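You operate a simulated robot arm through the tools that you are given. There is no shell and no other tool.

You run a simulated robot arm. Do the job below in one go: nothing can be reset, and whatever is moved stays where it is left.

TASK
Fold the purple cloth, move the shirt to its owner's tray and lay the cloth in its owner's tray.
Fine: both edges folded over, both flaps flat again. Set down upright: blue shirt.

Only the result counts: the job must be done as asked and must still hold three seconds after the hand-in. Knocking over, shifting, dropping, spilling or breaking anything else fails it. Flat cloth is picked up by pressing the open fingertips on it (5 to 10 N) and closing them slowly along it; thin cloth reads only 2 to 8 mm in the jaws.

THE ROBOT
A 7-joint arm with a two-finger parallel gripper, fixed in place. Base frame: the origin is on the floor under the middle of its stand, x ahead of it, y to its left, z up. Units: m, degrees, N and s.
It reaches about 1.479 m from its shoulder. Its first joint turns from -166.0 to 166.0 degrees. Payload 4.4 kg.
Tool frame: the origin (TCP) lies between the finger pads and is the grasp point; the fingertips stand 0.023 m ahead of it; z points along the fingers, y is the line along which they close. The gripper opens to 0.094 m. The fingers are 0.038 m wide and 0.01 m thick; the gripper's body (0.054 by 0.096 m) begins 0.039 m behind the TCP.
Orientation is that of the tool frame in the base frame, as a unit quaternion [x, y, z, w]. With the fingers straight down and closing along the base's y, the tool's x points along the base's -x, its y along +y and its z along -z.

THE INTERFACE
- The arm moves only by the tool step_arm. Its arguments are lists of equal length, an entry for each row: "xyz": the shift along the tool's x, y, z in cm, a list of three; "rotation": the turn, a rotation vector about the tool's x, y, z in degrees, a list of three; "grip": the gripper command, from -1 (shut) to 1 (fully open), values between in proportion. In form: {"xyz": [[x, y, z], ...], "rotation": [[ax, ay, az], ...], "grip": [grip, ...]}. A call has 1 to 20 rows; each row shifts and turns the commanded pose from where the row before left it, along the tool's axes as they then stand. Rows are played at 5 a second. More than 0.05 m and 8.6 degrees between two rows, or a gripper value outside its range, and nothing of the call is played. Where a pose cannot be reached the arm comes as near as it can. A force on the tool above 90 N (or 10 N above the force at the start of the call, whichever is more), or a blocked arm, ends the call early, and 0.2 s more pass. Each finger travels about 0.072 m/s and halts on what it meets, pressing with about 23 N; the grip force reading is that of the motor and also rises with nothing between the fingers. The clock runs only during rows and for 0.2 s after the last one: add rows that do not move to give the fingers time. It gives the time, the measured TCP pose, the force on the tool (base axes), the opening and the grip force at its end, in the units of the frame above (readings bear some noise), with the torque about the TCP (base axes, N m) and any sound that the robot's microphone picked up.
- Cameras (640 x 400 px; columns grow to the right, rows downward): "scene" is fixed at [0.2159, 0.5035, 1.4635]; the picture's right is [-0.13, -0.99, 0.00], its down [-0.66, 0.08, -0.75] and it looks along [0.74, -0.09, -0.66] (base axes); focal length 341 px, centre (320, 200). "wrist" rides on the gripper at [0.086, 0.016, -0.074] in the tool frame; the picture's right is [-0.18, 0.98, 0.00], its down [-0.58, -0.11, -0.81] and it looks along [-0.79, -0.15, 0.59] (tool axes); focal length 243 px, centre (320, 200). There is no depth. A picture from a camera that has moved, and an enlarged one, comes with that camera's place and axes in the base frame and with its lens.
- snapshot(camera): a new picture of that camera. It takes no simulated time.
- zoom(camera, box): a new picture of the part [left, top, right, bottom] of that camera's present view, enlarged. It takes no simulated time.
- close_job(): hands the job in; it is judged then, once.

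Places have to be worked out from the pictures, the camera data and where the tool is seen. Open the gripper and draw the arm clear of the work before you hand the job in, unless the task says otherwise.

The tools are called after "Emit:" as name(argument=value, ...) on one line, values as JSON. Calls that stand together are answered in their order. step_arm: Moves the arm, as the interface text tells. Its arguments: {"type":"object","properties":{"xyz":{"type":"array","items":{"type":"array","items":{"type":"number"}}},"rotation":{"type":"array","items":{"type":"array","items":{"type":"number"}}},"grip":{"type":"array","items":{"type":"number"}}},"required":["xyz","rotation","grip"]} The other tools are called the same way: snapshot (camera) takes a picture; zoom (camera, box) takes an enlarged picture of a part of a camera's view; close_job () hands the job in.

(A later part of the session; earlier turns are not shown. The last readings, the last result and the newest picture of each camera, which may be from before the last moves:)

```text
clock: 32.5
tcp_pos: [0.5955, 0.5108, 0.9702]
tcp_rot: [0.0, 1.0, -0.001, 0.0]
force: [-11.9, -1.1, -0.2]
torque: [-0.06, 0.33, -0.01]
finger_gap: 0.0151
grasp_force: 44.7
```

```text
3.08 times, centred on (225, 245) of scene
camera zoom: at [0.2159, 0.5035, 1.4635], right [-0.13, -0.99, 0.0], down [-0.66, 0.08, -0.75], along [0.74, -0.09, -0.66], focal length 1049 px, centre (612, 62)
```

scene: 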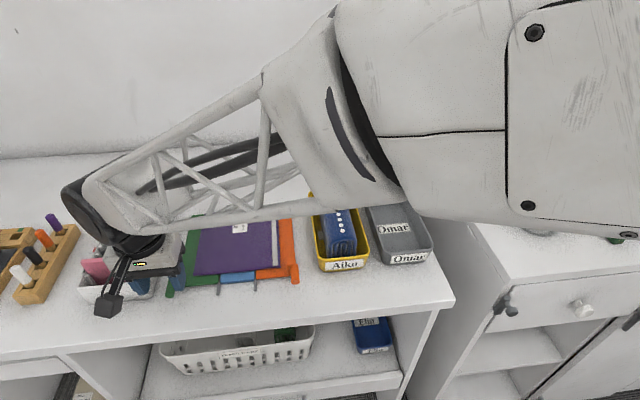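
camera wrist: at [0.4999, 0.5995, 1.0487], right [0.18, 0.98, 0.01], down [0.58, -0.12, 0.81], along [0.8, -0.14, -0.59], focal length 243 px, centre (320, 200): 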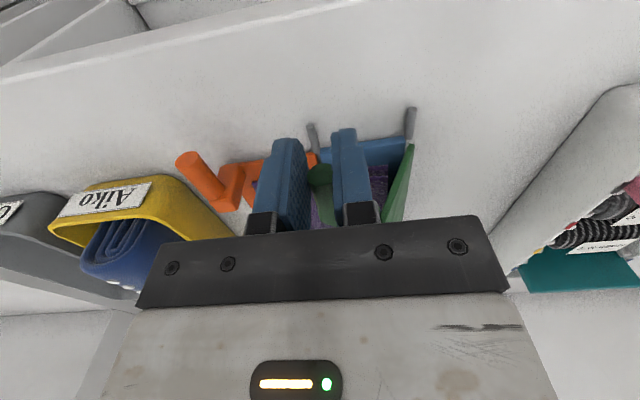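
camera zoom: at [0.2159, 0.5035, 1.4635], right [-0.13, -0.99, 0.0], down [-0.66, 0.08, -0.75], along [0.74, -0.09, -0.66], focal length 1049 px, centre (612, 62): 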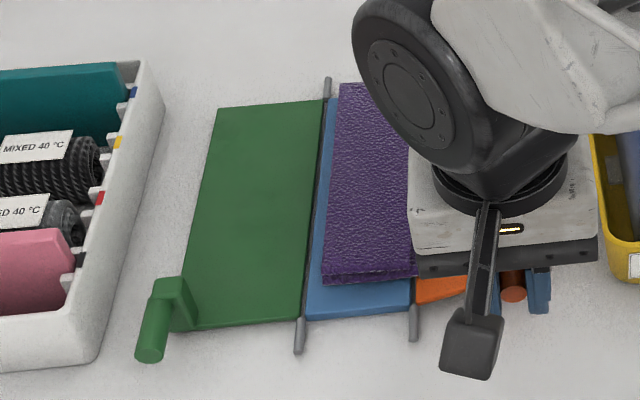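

Forces are near zero; the arc fits well. Continuing to ~73°.

Emit:
step_arm(xyz=[[0, 0.54, -0.66], [0, 0.62, -0.59], [0, 0.67, -0.52], [0, 0.72, -0.45], [0, 0.76, -0.37], [0, 0.8, -0.3], [0, 0, 0], [0, 0, 0]], rotation=[[0, 0, 0], [0, 0, 0], [0, 0, 0], [0, 0, 0], [0, 0, 0], [0, 0, 0], [0, 0, 0], [0, 0, 0]], grip=[-1, -1, -1, -1, -1, -1, -1, -1])

Emit:
zoom(camera="scene", box=[130, 180, 320, 310])

Emit:
zoom(camera="wrist", box=[180, 60, 480, 240])

```text
clock: 34.3
tcp_pos: [0.5958, 0.5533, 0.9994]
tcp_rot: [0.0, 1.0, -0.001, 0.001]
force: [20.6, 4.7, -13.2]
torque: [0.11, -0.61, 0.03]
finger_gap: 0.015
grasp_force: 45.0
```

```text
3.08 times, centred on (225, 245) of scene
camera zoom: at [0.2159, 0.5035, 1.4635], right [-0.13, -0.99, 0.0], down [-0.66, 0.08, -0.75], along [0.74, -0.09, -0.66], focal length 1049 px, centre (612, 62)
```

zoom: 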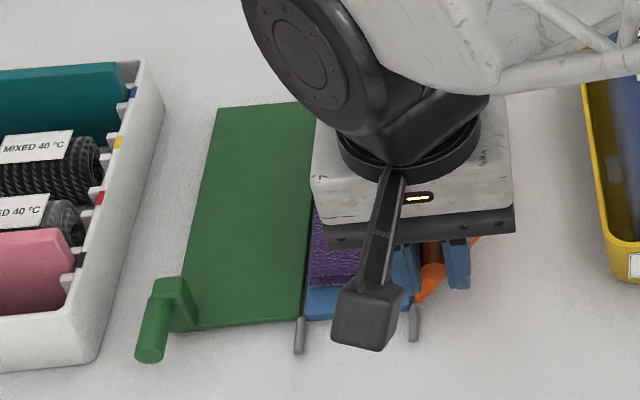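

```text
2.13 times, centred on (330, 150) of wrist
camera zoom: at [0.5099, 0.5685, 1.0752], right [0.18, 0.98, 0.0], down [0.58, -0.11, 0.81], along [0.79, -0.15, -0.59], focal length 518 px, centre (299, 307)
```

zoom: 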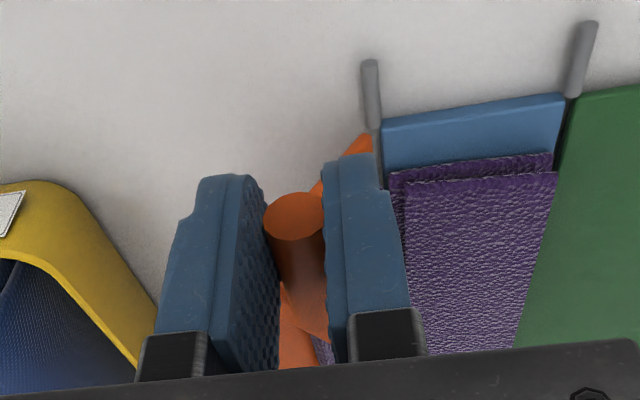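

Slight inward pull only; the folded cloth is rising properly. I continue past vertical to ~109°, trimming the radius by 1 mm.

Emit:
step_arm(xyz=[[0, 0.83, -0.1], [0, 0.84, -0.12], [0, 0.85, -0.03], [0, 0.85, 0.06], [0, 0.84, 0.15], [0, 0.82, 0.23], [0, 0, 0], [0, 0, 0]], rotation=[[0, 0, 0], [0, 0, 0], [0, 0, 0], [0, 0, 0], [0, 0, 0], [0, 0, 0], [0, 0, 0], [0, 0, 0]], grip=[-1, -1, -1, -1, -1, -1, -1, -1])

Emit:
zoom(camera="scene", box=[130, 180, 320, 310])

Emit:
zoom(camera="wrist", box=[180, 60, 480, 240])

```text
clock: 36.1
tcp_pos: [0.5943, 0.6016, 0.997]
tcp_rot: [0.0, 1.0, -0.001, 0.001]
force: [-19.4, -1.8, -3.7]
torque: [0.01, 0.67, -0.05]
finger_gap: 0.0154
grasp_force: 45.1
```

```text
3.08 times, centred on (225, 245) of scene
camera zoom: at [0.2159, 0.5035, 1.4635], right [-0.13, -0.99, 0.0], down [-0.66, 0.08, -0.75], along [0.74, -0.09, -0.66], focal length 1049 px, centre (612, 62)
```

zoom: 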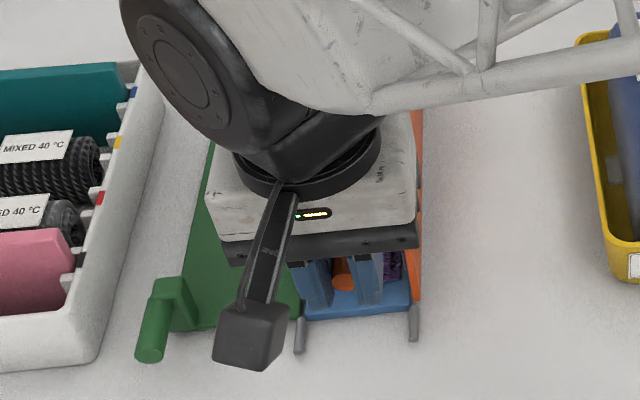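

```text
2.13 times, centred on (330, 150) of wrist
camera zoom: at [0.5082, 0.6178, 1.0723], right [0.18, 0.98, 0.0], down [0.58, -0.11, 0.81], along [0.79, -0.15, -0.59], focal length 518 px, centre (299, 307)
```

zoom: 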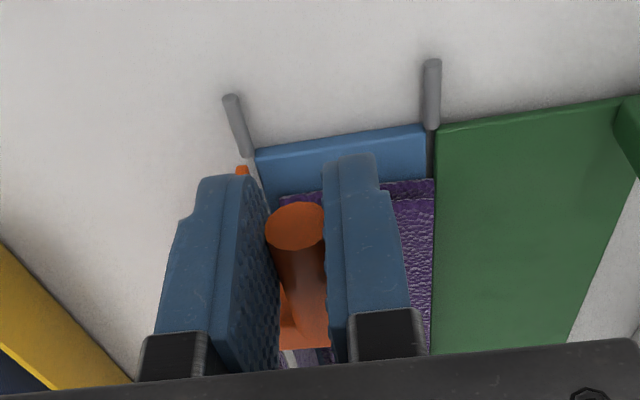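

Continuing toward the stop, to ~136° peg angle (≈119° of flap rotation).

Emit:
step_arm(xyz=[[0, 0.79, 0.32], [0, 0.75, 0.4], [0, 0.7, 0.48], [0, 0.66, 0.54], [0, 0.3, 0.3], [0, 0, 0], [0, 0, 0]], rotation=[[0, 0, 0], [0, 0, 0], [0, 0, 0], [0, 0, 0], [0, 0, 0], [0, 0, 0], [0, 0, 0]], grip=[-1, -1, -1, -1, -1, -1, -1])

Emit:
zoom(camera="scene", box=[130, 180, 320, 310])

Emit:
zoom(camera="wrist", box=[180, 60, 480, 240])

```text
clock: 37.7
tcp_pos: [0.5949, 0.6358, 0.9779]
tcp_rot: [-0.001, 1.0, 0.0, 0.001]
force: [-8.8, 0.6, 0.1]
torque: [0.03, -0.04, -0.02]
finger_gap: 0.0152
grasp_force: 44.8
```

```text
3.08 times, centred on (225, 245) of scene
camera zoom: at [0.2159, 0.5035, 1.4635], right [-0.13, -0.99, 0.0], down [-0.66, 0.08, -0.75], along [0.74, -0.09, -0.66], focal length 1049 px, centre (612, 62)
```

zoom: 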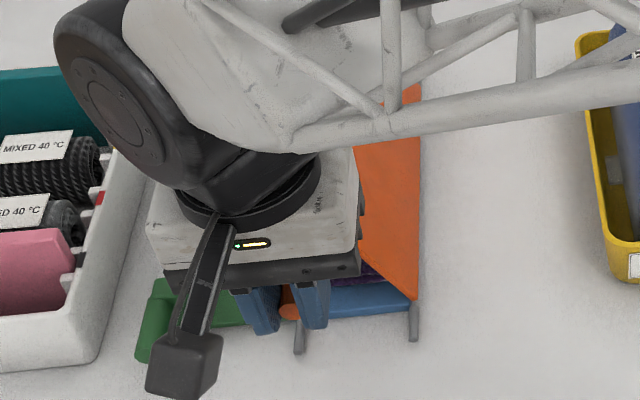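

```text
2.13 times, centred on (330, 150) of wrist
camera zoom: at [0.5095, 0.6508, 1.0532], right [0.18, 0.98, 0.0], down [0.58, -0.11, 0.81], along [0.79, -0.15, -0.59], focal length 518 px, centre (299, 307)
```

zoom: 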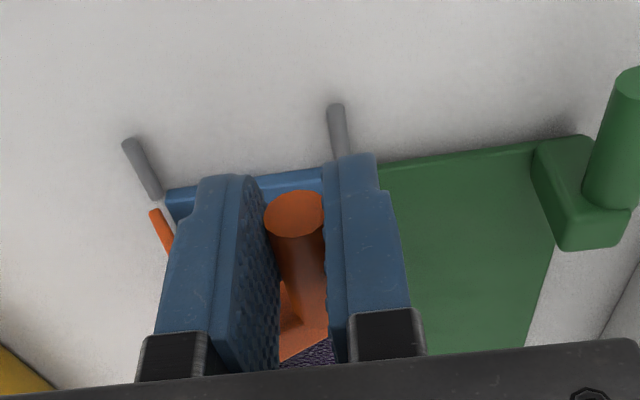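

No stop contact yet; I push another ~3° and hold two seconds for the cloth to drop.

Emit:
step_arm(xyz=[[0, 0.19, 0.21], [0, 0.08, 0.1], [0, 0, 0], [0, 0, 0], [0, 0, 0], [0, 0, 0], [0, 0, 0], [0, 0, 0], [0, 0, 0], [0, 0, 0], [0, 0, 0], [0, 0, 0]], rotation=[[0, 0, 0], [0, 0, 0], [0, 0, 0], [0, 0, 0], [0, 0, 0], [0, 0, 0], [0, 0, 0], [0, 0, 0], [0, 0, 0], [0, 0, 0], [0, 0, 0], [0, 0, 0]], grip=[-1, -1, -1, -1, -1, -1, -1, -1, -1, -1, -1, -1])

Emit:
zoom(camera="wrist", box=[180, 60, 480, 240])

Emit:
zoom(camera="scene", box=[130, 180, 320, 310])

```text
clock: 40.3
tcp_pos: [0.5957, 0.6369, 0.976]
tcp_rot: [-0.001, 1.0, -0.002, 0.001]
force: [9.7, -20.4, 30.8]
torque: [-0.3, -0.42, -0.13]
finger_gap: 0.0153
grasp_force: 44.8
```

```text
2.13 times, centred on (330, 150) of wrist
camera zoom: at [0.5097, 0.6526, 1.05], right [0.18, 0.98, 0.0], down [0.58, -0.11, 0.81], along [0.79, -0.15, -0.59], focal length 518 px, centre (299, 307)
```

zoom: 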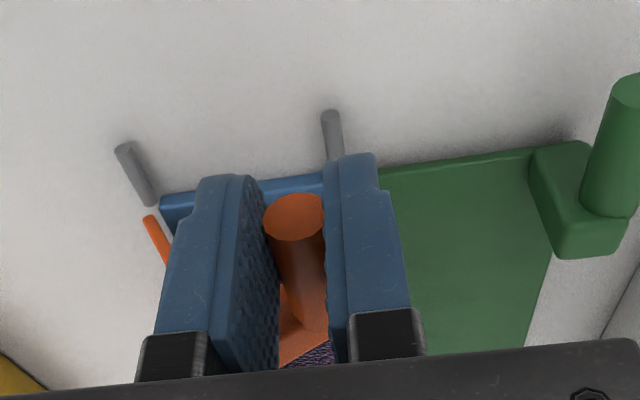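

```text
3.08 times, centred on (225, 245) of scene
camera zoom: at [0.2159, 0.5035, 1.4635], right [-0.13, -0.99, 0.0], down [-0.66, 0.08, -0.75], along [0.74, -0.09, -0.66], focal length 1049 px, centre (612, 62)
```

zoom: 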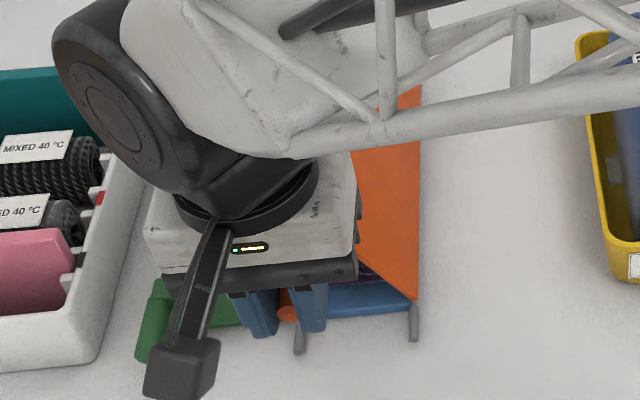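

At the stop. I now swing the orange flap back along the arc and check the cloth.

Emit:
step_arm(xyz=[[0, -0.64, -0.63], [0, -0.65, -0.54], [0, -0.69, -0.47], [0, -0.75, -0.4], [0, -0.77, -0.31], [0, -0.81, -0.23], [0, -0.83, -0.15], [0, -0.84, -0.06], [0, -0.84, 0.03], [0, -0.83, 0.12], [0, -0.82, 0.2], [0, -0.79, 0.29], [0, 0, 0]], rotation=[[0, 0, 0], [0, 0, 0], [0, 0, 0], [0, 0, 0], [0, 0, 0], [0, 0, 0], [0, 0, 0], [0, 0, 0], [0, 0, 0], [0, 0, 0], [0, 0, 0], [0, 0, 0], [0, 0, 0]], grip=[-1, -1, -1, -1, -1, -1, -1, -1, -1, -1, -1, -1, -1])

Emit:
zoom(camera="wrist", box=[180, 60, 480, 240])

Emit:
zoom(camera="scene", box=[130, 180, 320, 310])

```text
clock: 43.1
tcp_pos: [0.5945, 0.5468, 0.9975]
tcp_rot: [0.0, 1.0, 0.0, 0.0]
force: [15.1, -1.0, 2.8]
torque: [0.02, -0.26, 0.0]
finger_gap: 0.0153
grasp_force: 45.4
```

```text
2.13 times, centred on (330, 150) of wrist
camera zoom: at [0.5087, 0.5606, 1.0714], right [0.18, 0.98, 0.0], down [0.58, -0.11, 0.81], along [0.79, -0.15, -0.59], focal length 518 px, centre (299, 307)
```

zoom: 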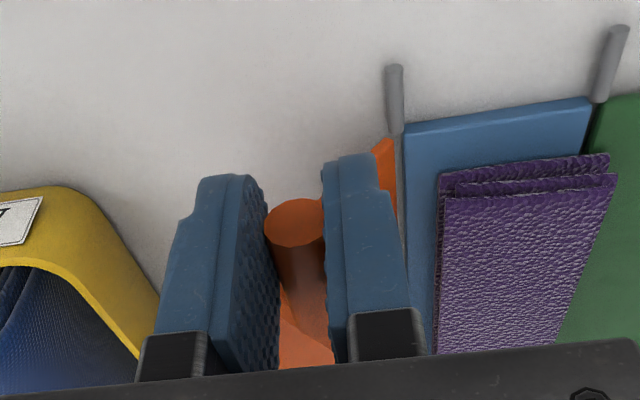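

```text
3.08 times, centred on (225, 245) of scene
camera zoom: at [0.2159, 0.5035, 1.4635], right [-0.13, -0.99, 0.0], down [-0.66, 0.08, -0.75], along [0.74, -0.09, -0.66], focal length 1049 px, centre (612, 62)
```

zoom: 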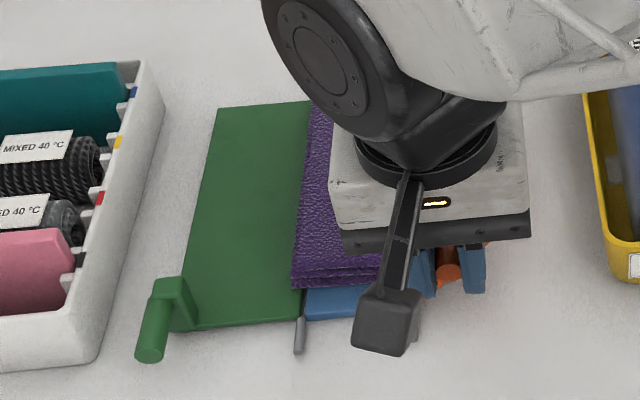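

Cloth is folded in thirds on the middle panel. I lower the orange flap to flat.

Emit:
step_arm(xyz=[[0, -0.75, 0.37], [0, -0.72, 0.44], [0, -0.66, 0.52], [0, -0.6, 0.58], [0, -0.54, 0.65], [0, -0.47, 0.69], [0, -0.42, 0.75], [0, -0.33, 0.77], [0, -0.15, 0.25], [0, 0, 0], [0, 0, 0]], rotation=[[0, 0, 0], [0, 0, 0], [0, 0, 0], [0, 0, 0], [0, 0, 0], [0, 0, 0], [0, 0, 0], [0, 0, 0], [0, 0, 0], [0, 0, 0], [0, 0, 0]], grip=[-1, -1, -1, -1, -1, -1, -1, -1, -1, -1, -1])

```text
clock: 45.5
tcp_pos: [0.5956, 0.4985, 0.9463]
tcp_rot: [0.0, 1.0, -0.001, 0.001]
force: [12.4, 12.3, -3.2]
torque: [0.23, -0.62, 0.09]
finger_gap: 0.0152
grasp_force: 44.7
```

Back at the starting height (z≈0.946). I open, lift clear straight up and look at the board.

Emit:
step_arm(xyz=[[0, 0, 0], [0, 0, 0], [0, 0, 0], [0, 0, -2.0], [0, 0, -4.0], [0, 0, -4.0], [0, 0, 0]], rotation=[[0, 0, 0], [0, 0, 0], [0, 0, 0], [0, 0, 0], [0, 0, 0], [0, 0, 0], [0, 0, 0]], grip=[-0.6, 0.0, 0.0, 0.0, 0.0, 0.0, 0.0])

Emit:
zoom(camera="wrist", box=[180, 60, 480, 240])

Emit:
zoom(camera="scene", box=[130, 180, 320, 310])

```text
clock: 47.1
tcp_pos: [0.5976, 0.4971, 1.0458]
tcp_rot: [-0.001, 1.0, -0.001, 0.001]
force: [1.2, 0.1, 0.4]
torque: [0.01, 0.03, 0.01]
finger_gap: 0.047
grasp_force: 0.0
```

```text
2.13 times, centred on (330, 150) of wrist
camera zoom: at [0.5113, 0.513, 1.1207], right [0.18, 0.98, 0.0], down [0.58, -0.11, 0.81], along [0.79, -0.15, -0.59], focal length 518 px, centre (299, 307)
```

zoom: 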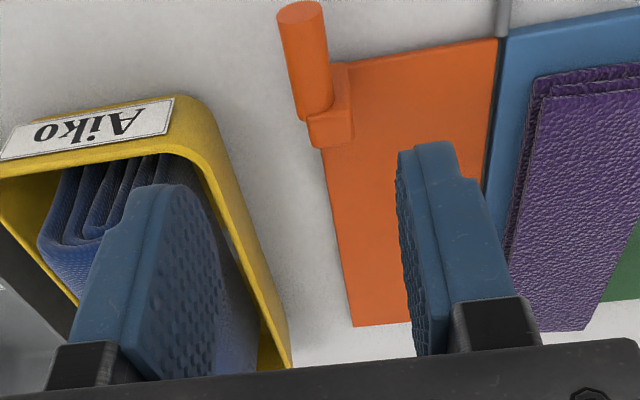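

```text
3.08 times, centred on (225, 245) of scene
camera zoom: at [0.2159, 0.5035, 1.4635], right [-0.13, -0.99, 0.0], down [-0.66, 0.08, -0.75], along [0.74, -0.09, -0.66], focal length 1049 px, centre (612, 62)
```

zoom: 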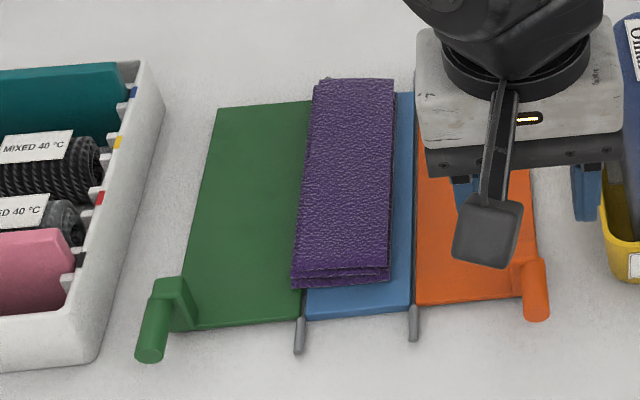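

Both flaps are flat and the cloth is folded in thirds. Now I go measure the shirt and trays: back the arm away so both cameras see them.

Emit:
step_arm(xyz=[[3.55, -2.74, -1.48], [3.55, -2.74, -1.48], [3.55, -2.74, -1.48], [3.55, -2.74, -1.48], [3.55, -2.74, -1.48], [0, 0, 0], [0, 0, 0]], rotation=[[0, 0, 0], [0, 0, 0], [0, 0, 0], [0, 0, 0], [0, 0, 0], [0, 0, 0], [0, 0, 0]], grip=[1, 1, 1, 1, 1, 1, 1])

Emit:
snapshot(camera="wrist")

Emit:
zoom(camera="wrist", box=[240, 110, 420, 222])

Emit:
snapshot(camera="scene")

```text
clock: 48.7
tcp_pos: [0.4164, 0.3638, 1.1206]
tcp_rot: [0.0, 1.0, -0.001, 0.002]
force: [-0.2, -0.4, -0.5]
torque: [-0.01, -0.01, 0.01]
finger_gap: 0.0939
grasp_force: 0.1
```

```text
taken
camera wrist: at [0.3307, 0.3787, 1.1957], right [0.18, 0.98, 0.0], down [0.58, -0.11, 0.81], along [0.79, -0.15, -0.59], focal length 243 px, centre (320, 200)
```

wrist: 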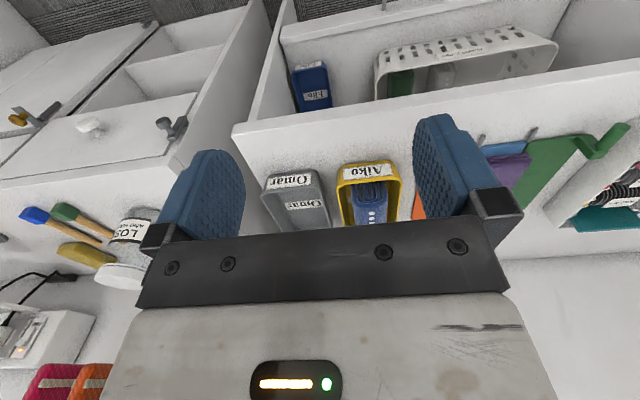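

```text
3.56 times, centred on (330, 166) of wrist
camera zoom: at [0.3307, 0.3787, 1.1957], right [0.18, 0.98, 0.0], down [0.58, -0.11, 0.81], along [0.79, -0.15, -0.59], focal length 863 px, centre (284, 321)
```

zoom: 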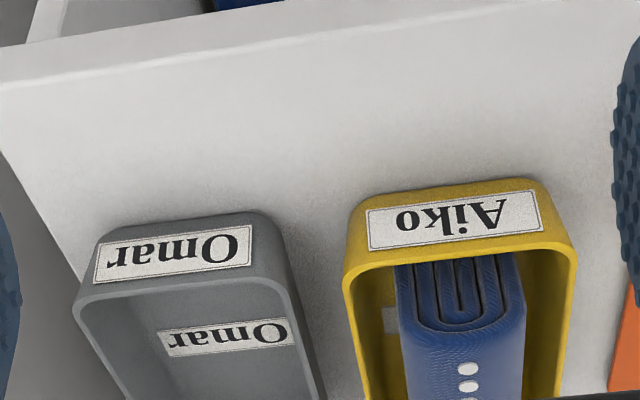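

```text
taken
```

scene: 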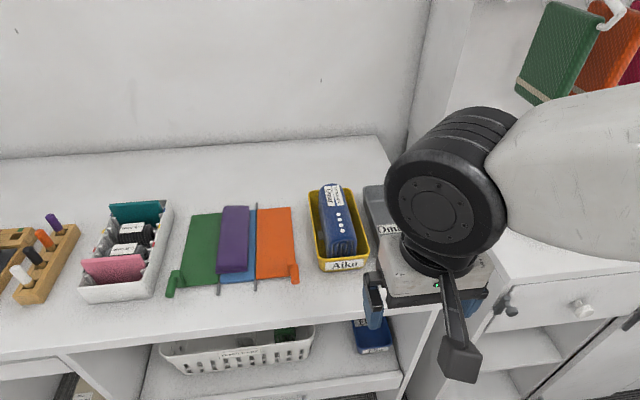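

I zoom further on the trays and shirt in both cameras to triangulate them.

Emit:
zoom(camera="wrist", box=[255, 150, 415, 240])

Emit:
zoom(camera="scene", box=[295, 175, 395, 280])

```text
4.00 times, centred on (335, 195) of wrist
camera zoom: at [0.3307, 0.3787, 1.1957], right [0.18, 0.98, 0.0], down [0.58, -0.11, 0.81], along [0.79, -0.15, -0.59], focal length 970 px, centre (260, 220)
```

zoom: 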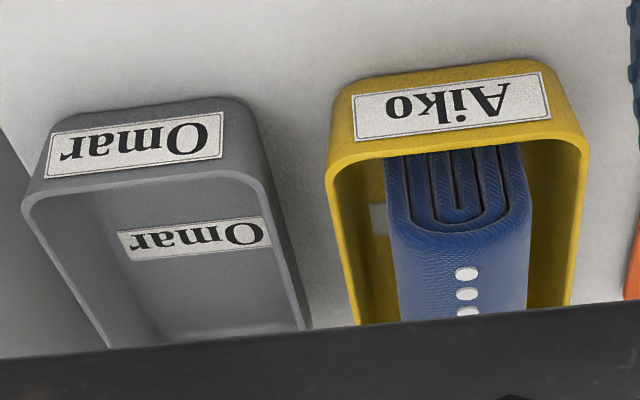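

```text
3.81 times, centred on (345, 228) of scene
camera zoom: at [0.2159, 0.5035, 1.4635], right [-0.13, -0.99, 0.0], down [-0.66, 0.08, -0.75], along [0.74, -0.09, -0.66], focal length 1299 px, centre (225, 95)
```

zoom: 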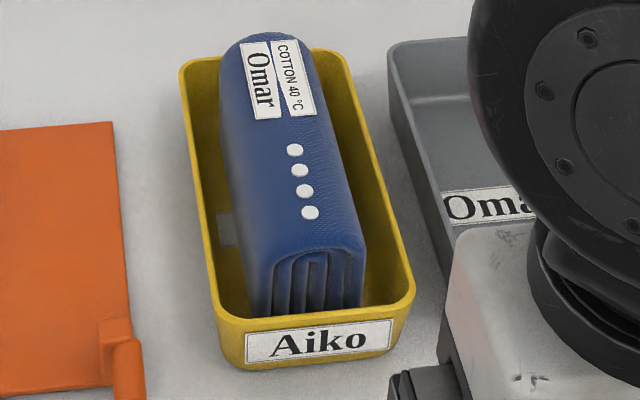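

Estimates: Aiko tray x 0.64–0.84, y 0.35–0.452, rim z≈0.935; shirt spans x 0.65–0.816, y 0.377–0.435, top z≈0.97 (3 cm above the rim); Omar tray x 0.64–0.84, y 0.216–0.324. I move over the shirt centre with fully open fingers.

Emit:
step_arm(xyz=[[-4.53, 0.574, 0.857], [-4.53, 0.574, 0.857], [-4.53, 0.574, 0.857], [-4.53, 0.574, 0.857], [-4.53, 0.574, 0.857], [-4.53, 0.574, 0.857], [-4.53, 0.574, 0.857], [0, 0, 0], [0, 0, 0]], rotation=[[0, 0, 0], [0, 0, 0], [0, 0, 0], [0, 0, 0], [0, 0, 0], [0, 0, 0], [0, 0, 0], [0, 0, 0], [0, 0, 0]], grip=[1, 1, 1, 1, 1, 1, 1, 1, 1])

Emit:
snapshot(camera="wrist")

Emit:
zoom(camera="scene", box=[270, 150, 470, 280])

```text
clock: 50.7
tcp_pos: [0.7357, 0.3993, 1.0611]
tcp_rot: [0.0, 1.0, -0.002, 0.001]
force: [0.3, 0.1, -0.5]
torque: [0.02, 0.01, 0.0]
finger_gap: 0.0938
grasp_force: 0.0
```

```text
taken
camera wrist: at [0.6498, 0.4154, 1.1354], right [0.18, 0.98, 0.0], down [0.58, -0.11, 0.81], along [0.79, -0.15, -0.59], focal length 243 px, centre (320, 200)
```

wrist: 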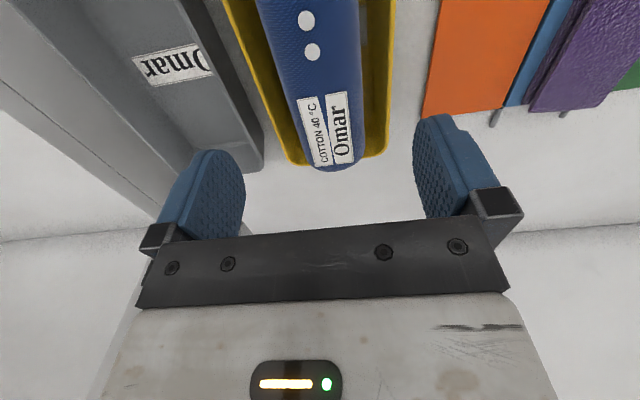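

```text
3.08 times, centred on (370, 215) of scene
camera zoom: at [0.2159, 0.5035, 1.4635], right [-0.13, -0.99, 0.0], down [-0.66, 0.08, -0.75], along [0.74, -0.09, -0.66], focal length 1049 px, centre (166, 154)
```

zoom: 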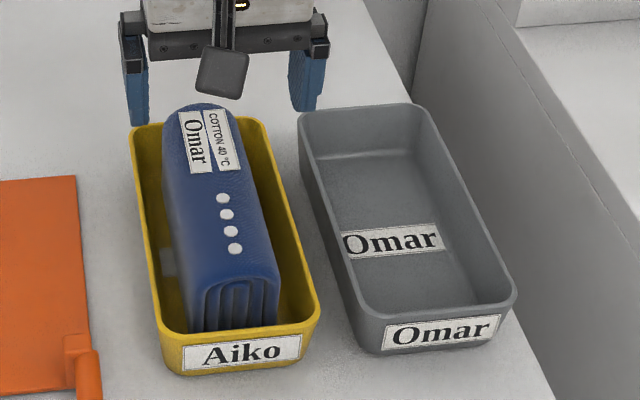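

Shirt top is at z≈0.975, centreline y≈0.4015, mid x≈0.736. I centre in y, narrow the opening to ~78 mm and descend so the tips stay just above the tray rim, then close.

Emit:
step_arm(xyz=[[0, 0.2, 3.0], [0, 0, 3.0], [0, 0, 2.0], [0, 0, 1.5], [0, 0, 0]], rotation=[[0, 0, 0], [0, 0, 0], [0, 0, 0], [0, 0, 0], [0, 0, 0]], grip=[0.66, 0.66, 0.66, 0.66, 0.66])

Emit:
snapshot(camera="wrist")

Emit:
zoom(camera="scene", box=[270, 150, 470, 280])

```text
clock: 51.9
tcp_pos: [0.7356, 0.4051, 0.9716]
tcp_rot: [-0.001, 1.0, 0.001, 0.004]
force: [-15.8, 3.7, 81.5]
torque: [3.97, 1.03, 0.7]
finger_gap: 0.08
grasp_force: 2.4
```

```text
taken
camera wrist: at [0.6501, 0.4196, 1.0462], right [0.18, 0.98, 0.0], down [0.57, -0.11, 0.81], along [0.8, -0.15, -0.58], focal length 243 px, centre (320, 200)
```

wrist: 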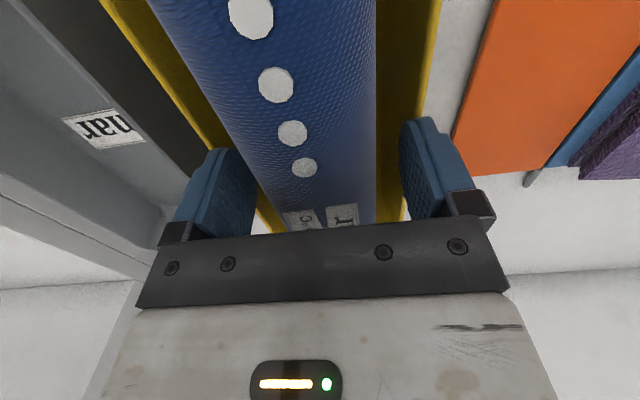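

```text
3.08 times, centred on (370, 215) of scene
camera zoom: at [0.2159, 0.5035, 1.4635], right [-0.13, -0.99, 0.0], down [-0.66, 0.08, -0.75], along [0.74, -0.09, -0.66], focal length 1049 px, centre (166, 154)
```

zoom: 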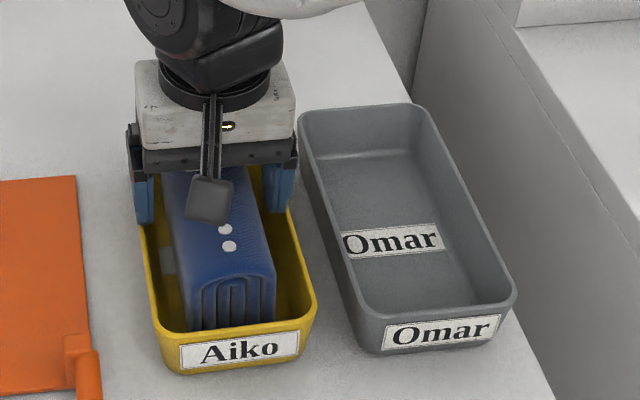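

A fingertip is pressing on the tray rim (81 N; the rim is at z≈0.949, higher than I estimated). I raise at once by 1 cm and check the load is gone.

Emit:
step_arm(xyz=[[0, 0, -1.0], [0, 0, 0], [0, 0, 0]], rotation=[[0, 0, 0], [0, 0, 0], [0, 0, 0]], grip=[0.66, 0.66, 0.66])

Emit:
snapshot(camera="wrist")

Emit:
zoom(camera="scene", box=[270, 150, 470, 280])

```text
clock: 52.7
tcp_pos: [0.7356, 0.4039, 0.9731]
tcp_rot: [-0.001, 1.0, -0.002, -0.001]
force: [5.4, 0.6, 11.3]
torque: [0.55, -0.14, -0.25]
finger_gap: 0.0782
grasp_force: 0.5
```

```text
taken
camera wrist: at [0.6487, 0.4186, 1.0481], right [0.18, 0.98, 0.0], down [0.58, -0.11, 0.81], along [0.79, -0.15, -0.59], focal length 243 px, centre (320, 200)
```

wrist: 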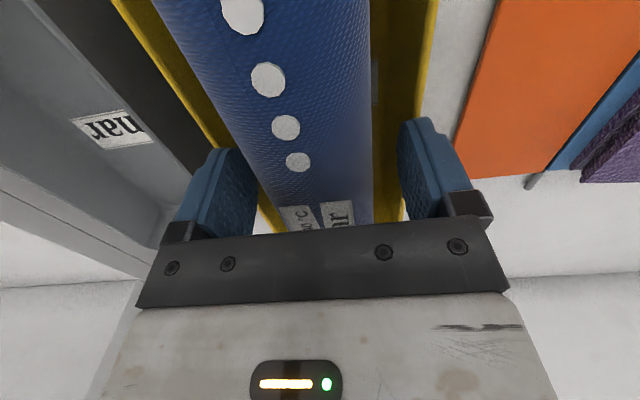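

```text
3.08 times, centred on (370, 215) of scene
camera zoom: at [0.2159, 0.5035, 1.4635], right [-0.13, -0.99, 0.0], down [-0.66, 0.08, -0.75], along [0.74, -0.09, -0.66], focal length 1049 px, centre (166, 154)
```

zoom: 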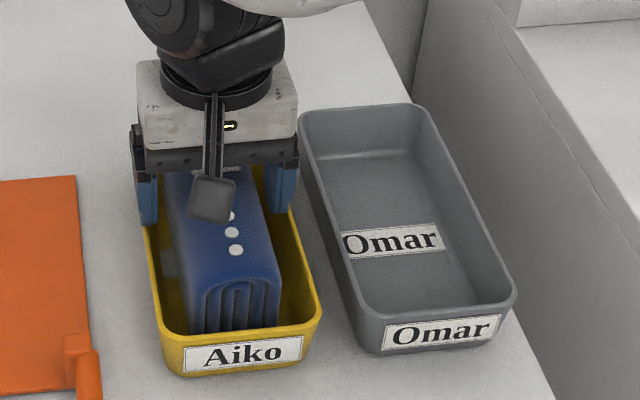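

Still a light touch on the rim (11 N). I raise 4 mm more so tips are just above the rim, then close gently on the shirt's upper 2 cm.

Emit:
step_arm(xyz=[[0, -0.2, -0.4], [0, 0, 0], [0, 0, 0]], rotation=[[0, 0, 0], [0, 0, 0], [0, 0, 0]], grip=[0.66, 0.66, 0.66])

Emit:
zoom(camera="wrist", box=[150, 60, 480, 240])

```text
clock: 53.5
tcp_pos: [0.7341, 0.4008, 0.9786]
tcp_rot: [0.0, 1.0, -0.001, 0.002]
force: [-0.8, 0.3, -0.5]
torque: [0.02, 0.01, 0.0]
finger_gap: 0.078
grasp_force: 0.0
```

```text
1.94 times, centred on (315, 150) of wrist
camera zoom: at [0.6486, 0.4168, 1.0538], right [0.18, 0.98, 0.0], down [0.58, -0.11, 0.81], along [0.79, -0.15, -0.59], focal length 470 px, centre (330, 297)
```

zoom: 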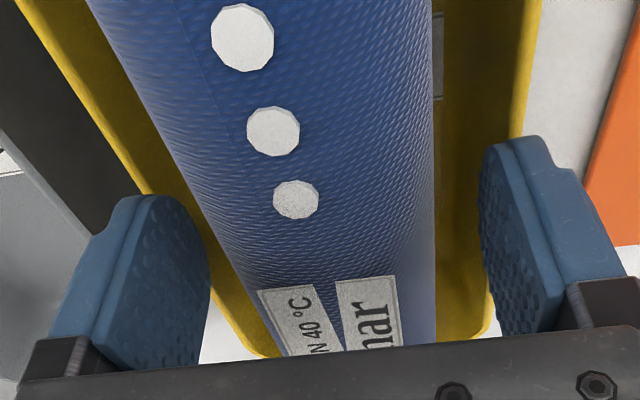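

Contact-free now. The shirt sits ~3 mm toward −y of the gripper centre, so I shift −y 3 mm and close slowly on it.

Emit:
step_arm(xyz=[[0, -0.3, 0], [0, 0, 0], [0, 0, 0], [0, 0, 0], [0, 0, 0], [0, 0, 0], [0, 0, 0], [0, 0, 0], [0, 0, 0], [0, 0, 0]], rotation=[[0, 0, 0], [0, 0, 0], [0, 0, 0], [0, 0, 0], [0, 0, 0], [0, 0, 0], [0, 0, 0], [0, 0, 0], [0, 0, 0], [0, 0, 0]], grip=[0.6, 0.5, 0.4, 0.3, 0.2, 0.1, 0.0, -0.2, -0.5, -0.5])

Emit:
zoom(camera="wrist", box=[150, 60, 480, 240])

Emit:
zoom(camera="scene", box=[270, 150, 470, 280])

```text
clock: 55.7
tcp_pos: [0.7354, 0.3979, 0.9795]
tcp_rot: [0.0, 1.0, -0.001, 0.001]
force: [0.3, 0.7, 0.6]
torque: [0.1, 0.02, -0.01]
finger_gap: 0.0578
grasp_force: 23.4
```

```text
1.94 times, centred on (315, 150) of wrist
camera zoom: at [0.6486, 0.4138, 1.0542], right [0.18, 0.98, 0.0], down [0.58, -0.11, 0.81], along [0.79, -0.15, -0.59], focal length 470 px, centre (330, 297)
```

zoom: 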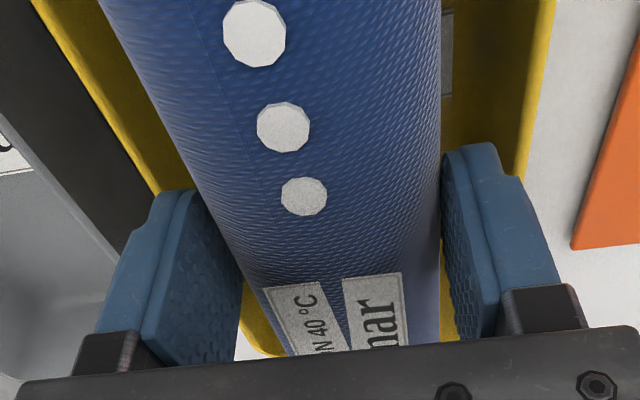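

```text
3.08 times, centred on (370, 215) of scene
camera zoom: at [0.2159, 0.5035, 1.4635], right [-0.13, -0.99, 0.0], down [-0.66, 0.08, -0.75], along [0.74, -0.09, -0.66], focal length 1049 px, centre (166, 154)
```

zoom: 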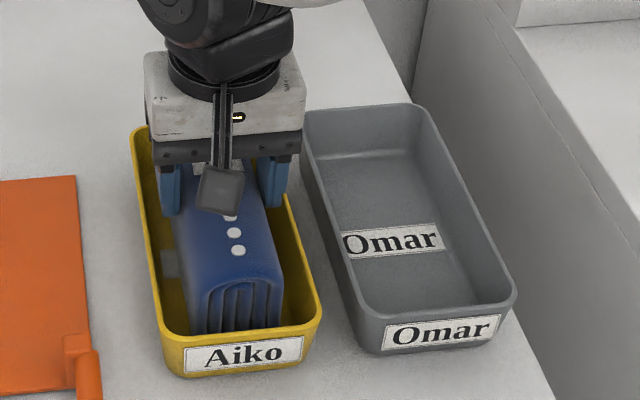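

The shirt is gripped at 57.8 mm width with 23 N, balanced. I lift slowly and verify it comes along.

Emit:
step_arm(xyz=[[0, 0, 0], [0, 0, -0.7], [0, 0, -1.0], [0, 0, -1.3], [0, 0, 0]], rotation=[[0, 0, 0], [0, 0, 0], [0, 0, 0], [0, 0, 0], [0, 0, 0]], grip=[-1, -1, -1, -1, -1])

Emit:
zoom(camera="wrist", box=[150, 60, 480, 240])

Emit:
zoom(camera="scene", box=[270, 150, 470, 280])

```text
clock: 56.9
tcp_pos: [0.7344, 0.3982, 1.0105]
tcp_rot: [0.0, 1.0, -0.001, 0.001]
force: [0.6, 0.2, 0.4]
torque: [-0.02, 0.0, -0.01]
finger_gap: 0.0
grasp_force: 23.2
```

```text
1.94 times, centred on (315, 150) of wrist
camera zoom: at [0.6488, 0.4137, 1.085], right [0.18, 0.98, 0.0], down [0.58, -0.11, 0.81], along [0.79, -0.15, -0.59], focal length 470 px, centre (330, 297)
```

zoom: 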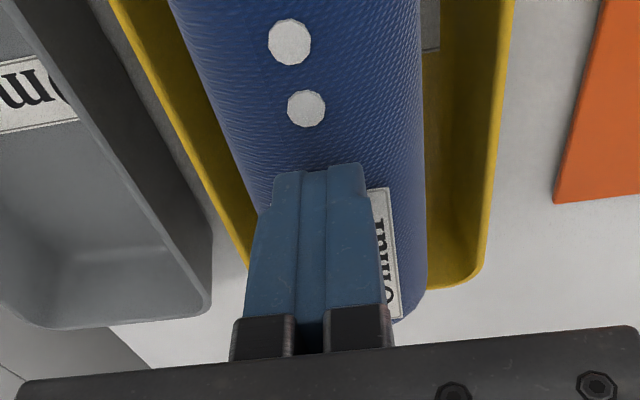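

```text
3.08 times, centred on (370, 215) of scene
camera zoom: at [0.2159, 0.5035, 1.4635], right [-0.13, -0.99, 0.0], down [-0.66, 0.08, -0.75], along [0.74, -0.09, -0.66], focal length 1049 px, centre (166, 154)
```

zoom: 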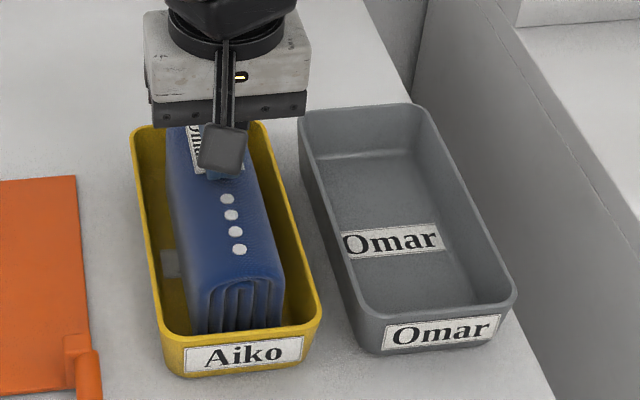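

The grip slipped off the rounded top; the shirt is still standing in its tray. I need a deeper hold: re-open above it, re-centre at the tray's mid-line (y≈0.401) and close lightly to centre the shirt between the walls.

Emit:
step_arm(xyz=[[0, 0, 0], [0, 0, 0], [0, 0.35, 0], [0, 0, 1.5], [0, 0, 1.6], [0, 0, 0], [0, 0, 0], [0, 0, 0], [0, 0, 0], [0, 0, 0], [0, 0, 0]], rotation=[[0, 0, 0], [0, 0, 0], [0, 0, 0], [0, 0, 0], [0, 0, 0], [0, 0, 0], [0, 0, 0], [0, 0, 0], [0, 0, 0], [0, 0, 0], [0, 0, 0]], grip=[0.66, 0.66, 0.66, 0.66, 0.66, 0.66, 0.5, 0.4, 0.3, 0.25, 0.25])

Emit:
zoom(camera="wrist", box=[150, 60, 480, 240])

```text
clock: 59.3
tcp_pos: [0.7361, 0.4011, 0.978]
tcp_rot: [0.0, 1.0, -0.001, 0.001]
force: [0.2, -0.7, -0.7]
torque: [-0.01, 0.01, 0.0]
finger_gap: 0.0589
grasp_force: 0.0
```

```text
1.94 times, centred on (315, 150) of wrist
camera zoom: at [0.6492, 0.4173, 1.0529], right [0.18, 0.98, 0.0], down [0.58, -0.11, 0.81], along [0.79, -0.15, -0.59], focal length 470 px, centre (330, 297)
```

zoom: 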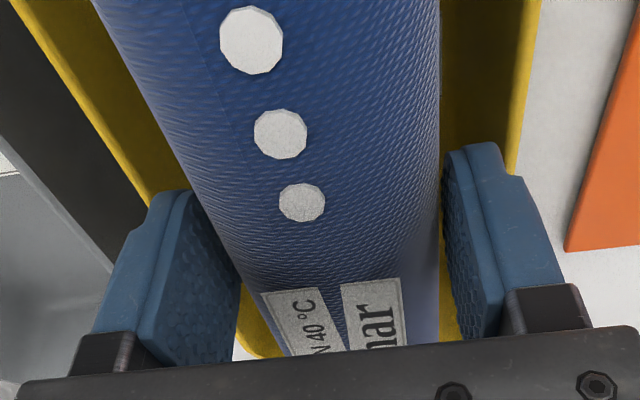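

Nearly in contact on both sides. I squeeze slightly to centre it, reopen to ~66 mm and descend in small steps watching the force.

Emit:
step_arm(xyz=[[0, 0, 0], [0, 0, 0], [0, 0, 0], [0, 0, 0], [0, 0, 0]], rotation=[[0, 0, 0], [0, 0, 0], [0, 0, 0], [0, 0, 0], [0, 0, 0]], grip=[0.18, 0.18, 0.41, 0.41, 0.41])

Emit:
step_arm(xyz=[[0, 0, 0.4], [0, 0, 0.3], [0, 0, 0]], rotation=[[0, 0, 0], [0, 0, 0], [0, 0, 0]], grip=[0.41, 0.41, 0.41])

Emit:
zoom(camera="wrist", box=[150, 60, 480, 240])

```text
clock: 60.5
tcp_pos: [0.735, 0.4012, 0.9787]
tcp_rot: [0.0, 1.0, 0.0, 0.001]
force: [0.7, -1.1, -1.1]
torque: [-0.03, -0.04, 0.03]
finger_gap: 0.0663
grasp_force: 0.1
```

```text
clock: 61.3
tcp_pos: [0.7345, 0.4018, 0.9715]
tcp_rot: [0.001, 1.0, -0.001, 0.001]
force: [-0.3, 0.0, -0.1]
torque: [0.01, 0.02, -0.03]
finger_gap: 0.0662
grasp_force: 0.0
```

```text
1.94 times, centred on (315, 150) of wrist
camera zoom: at [0.6491, 0.4169, 1.0463], right [0.18, 0.98, 0.0], down [0.58, -0.11, 0.81], along [0.79, -0.15, -0.59], focal length 470 px, centre (330, 297)
```

zoom: 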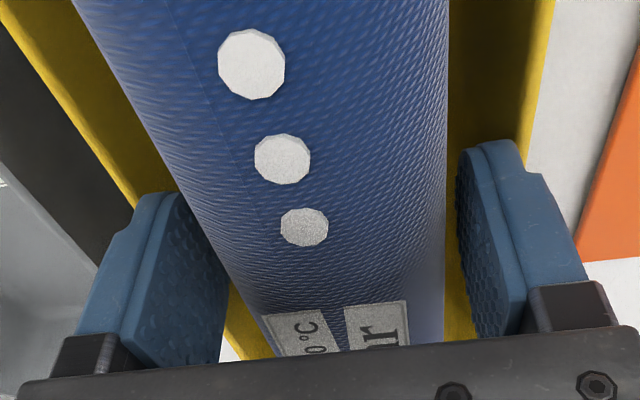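

No contact with tips at rim height. I continue down in 4 mm steps.

Emit:
step_arm(xyz=[[0, 0, 0.4], [0, 0, 0], [0, 0, 0]], rotation=[[0, 0, 0], [0, 0, 0], [0, 0, 0]], grip=[0.41, 0.41, 0.41])

Emit:
step_arm(xyz=[[0, 0, 0.4], [0, 0, 0], [0, 0, 0]], rotation=[[0, 0, 0], [0, 0, 0], [0, 0, 0]], grip=[0.41, 0.41, 0.41])

Emit:
zoom(camera="wrist", box=[150, 60, 480, 240])

Emit:
zoom(camera="scene", box=[270, 150, 470, 280])

```text
clock: 62.1
tcp_pos: [0.7345, 0.3995, 0.9678]
tcp_rot: [0.0, 1.0, -0.001, 0.001]
force: [0.4, 0.4, -0.1]
torque: [-0.01, -0.01, -0.01]
finger_gap: 0.0663
grasp_force: 0.0
```

```text
clock: 62.9
tcp_pos: [0.7342, 0.4016, 0.9642]
tcp_rot: [0.001, 1.0, -0.001, 0.0]
force: [-0.5, 0.1, 0.0]
torque: [-0.01, -0.03, 0.01]
finger_gap: 0.0662
grasp_force: 0.1
```

```text
1.94 times, centred on (315, 150) of wrist
camera zoom: at [0.6485, 0.4173, 1.0388], right [0.18, 0.98, 0.0], down [0.58, -0.11, 0.81], along [0.79, -0.15, -0.59], focal length 470 px, centre (330, 297)
```

zoom: 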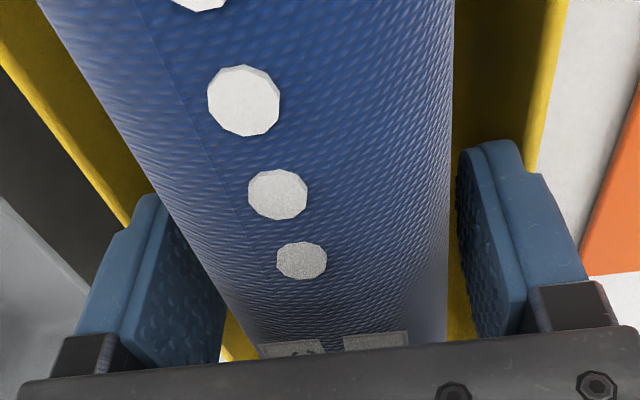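

```text
3.08 times, centred on (370, 215) of scene
camera zoom: at [0.2159, 0.5035, 1.4635], right [-0.13, -0.99, 0.0], down [-0.66, 0.08, -0.75], along [0.74, -0.09, -0.66], focal length 1049 px, centre (166, 154)
```

zoom: 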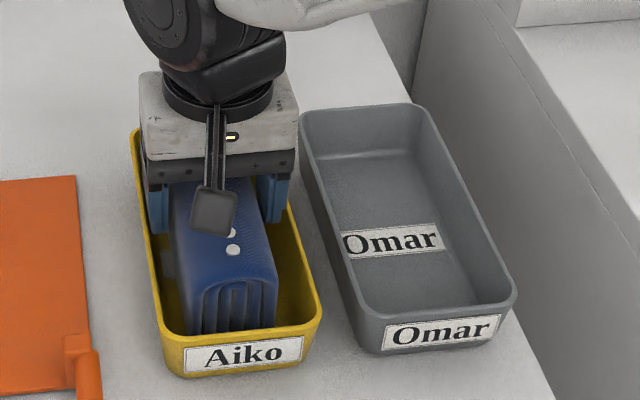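

Fingers are inside the tray on both sides with no contact. Two more 4 mm steps, then close.

Emit:
step_arm(xyz=[[0, 0, 0.4], [0, 0, 0], [0, 0, 0.4], [0, 0, 0], [0, 0, 0]], rotation=[[0, 0, 0], [0, 0, 0], [0, 0, 0], [0, 0, 0], [0, 0, 0]], grip=[0.41, 0.41, 0.41, 0.41, 0.41])

```text
clock: 64.1
tcp_pos: [0.7347, 0.4023, 0.955]
tcp_rot: [0.0, 1.0, -0.001, 0.002]
force: [0.0, 0.2, 0.4]
torque: [0.04, 0.01, 0.0]
finger_gap: 0.0664
grasp_force: 0.1
```

No contact still (tips at z≈0.932). I close slowly on the shirt and read the width.

Emit:
step_arm(xyz=[[0, 0, 0], [0, 0, 0], [0, 0, 0], [0, 0, 0], [0, 0, 0], [0, 0, 0], [0, 0, 0]], rotation=[[0, 0, 0], [0, 0, 0], [0, 0, 0], [0, 0, 0], [0, 0, 0], [0, 0, 0], [0, 0, 0]], grip=[0.3, 0.25, 0.2, 0.1, -0.2, -1, -1])

Emit:
step_arm(xyz=[[0, 0, -0.3], [0, 0, -0.4], [0, 0, -0.4], [0, 0, 0]], rotation=[[0, 0, 0], [0, 0, 0], [0, 0, 0], [0, 0, 0]], grip=[-1, -1, -1, -1])

Emit:
zoom(camera="wrist", box=[150, 60, 480, 240])

Emit:
zoom(camera="scene", box=[270, 150, 470, 280])

```text
clock: 65.7
tcp_pos: [0.7352, 0.4021, 0.9558]
tcp_rot: [0.0, 1.0, -0.002, 0.001]
force: [0.5, 0.0, 0.9]
torque: [0.06, 0.0, -0.03]
finger_gap: 0.0579
grasp_force: 23.0
```

```text
clock: 66.7
tcp_pos: [0.7345, 0.4013, 0.9656]
tcp_rot: [-0.001, 1.0, -0.002, 0.001]
force: [0.6, 0.4, -1.8]
torque: [0.0, 0.0, 0.01]
finger_gap: 0.0577
grasp_force: 23.2
```

```text
1.94 times, centred on (315, 150) of wrist
camera zoom: at [0.6489, 0.417, 1.0414], right [0.18, 0.98, 0.0], down [0.58, -0.11, 0.81], along [0.79, -0.15, -0.59], focal length 470 px, centre (330, 297)
```

zoom: 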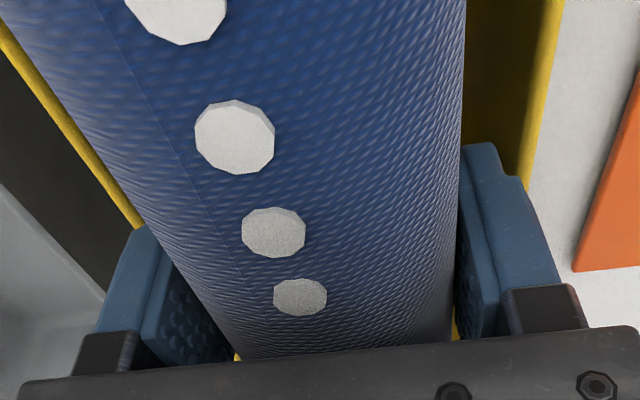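

```text
3.08 times, centred on (370, 215) of scene
camera zoom: at [0.2159, 0.5035, 1.4635], right [-0.13, -0.99, 0.0], down [-0.66, 0.08, -0.75], along [0.74, -0.09, -0.66], focal length 1049 px, centre (166, 154)
```

zoom: 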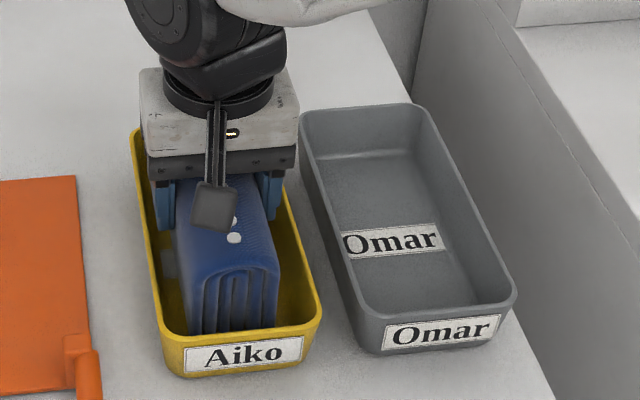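

The shirt rises with the gripper (weight ≈1.8 N, gap steady at 57.7 mm). I lift it well clear of the rims.

Emit:
step_arm(xyz=[[0, 0, -1.0], [0, 0, -1.5], [0, 0, -2.0], [0, 0, -2.0], [0, 0, -2.0], [0, 0, -1.5], [0, 0, 0]], rotation=[[0, 0, 0], [0, 0, 0], [0, 0, 0], [0, 0, 0], [0, 0, 0], [0, 0, 0], [0, 0, 0]], grip=[-1, -1, -1, -1, -1, -1, -1])

Emit:
zoom(camera="scene", box=[270, 130, 470, 280])

```text
clock: 68.3
tcp_pos: [0.7363, 0.4016, 1.0648]
tcp_rot: [0.0, 1.0, 0.0, 0.001]
force: [-0.2, -0.2, -1.5]
torque: [-0.02, -0.03, 0.03]
finger_gap: 0.058
grasp_force: 23.4
```

```text
2.67 times, centred on (370, 205) of scene
camera zoom: at [0.2159, 0.5035, 1.4635], right [-0.13, -0.99, 0.0], down [-0.66, 0.08, -0.75], along [0.74, -0.09, -0.66], focal length 910 px, centre (187, 187)
```

zoom: 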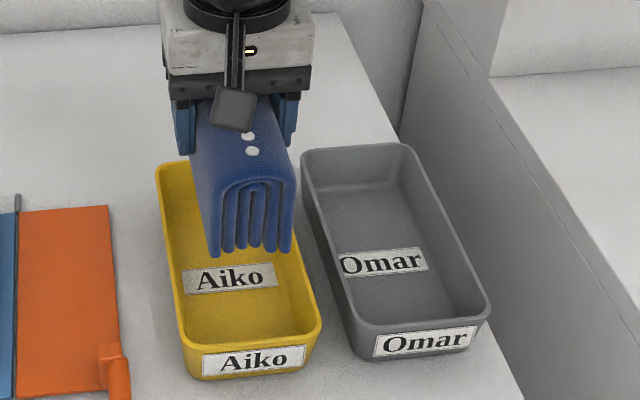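

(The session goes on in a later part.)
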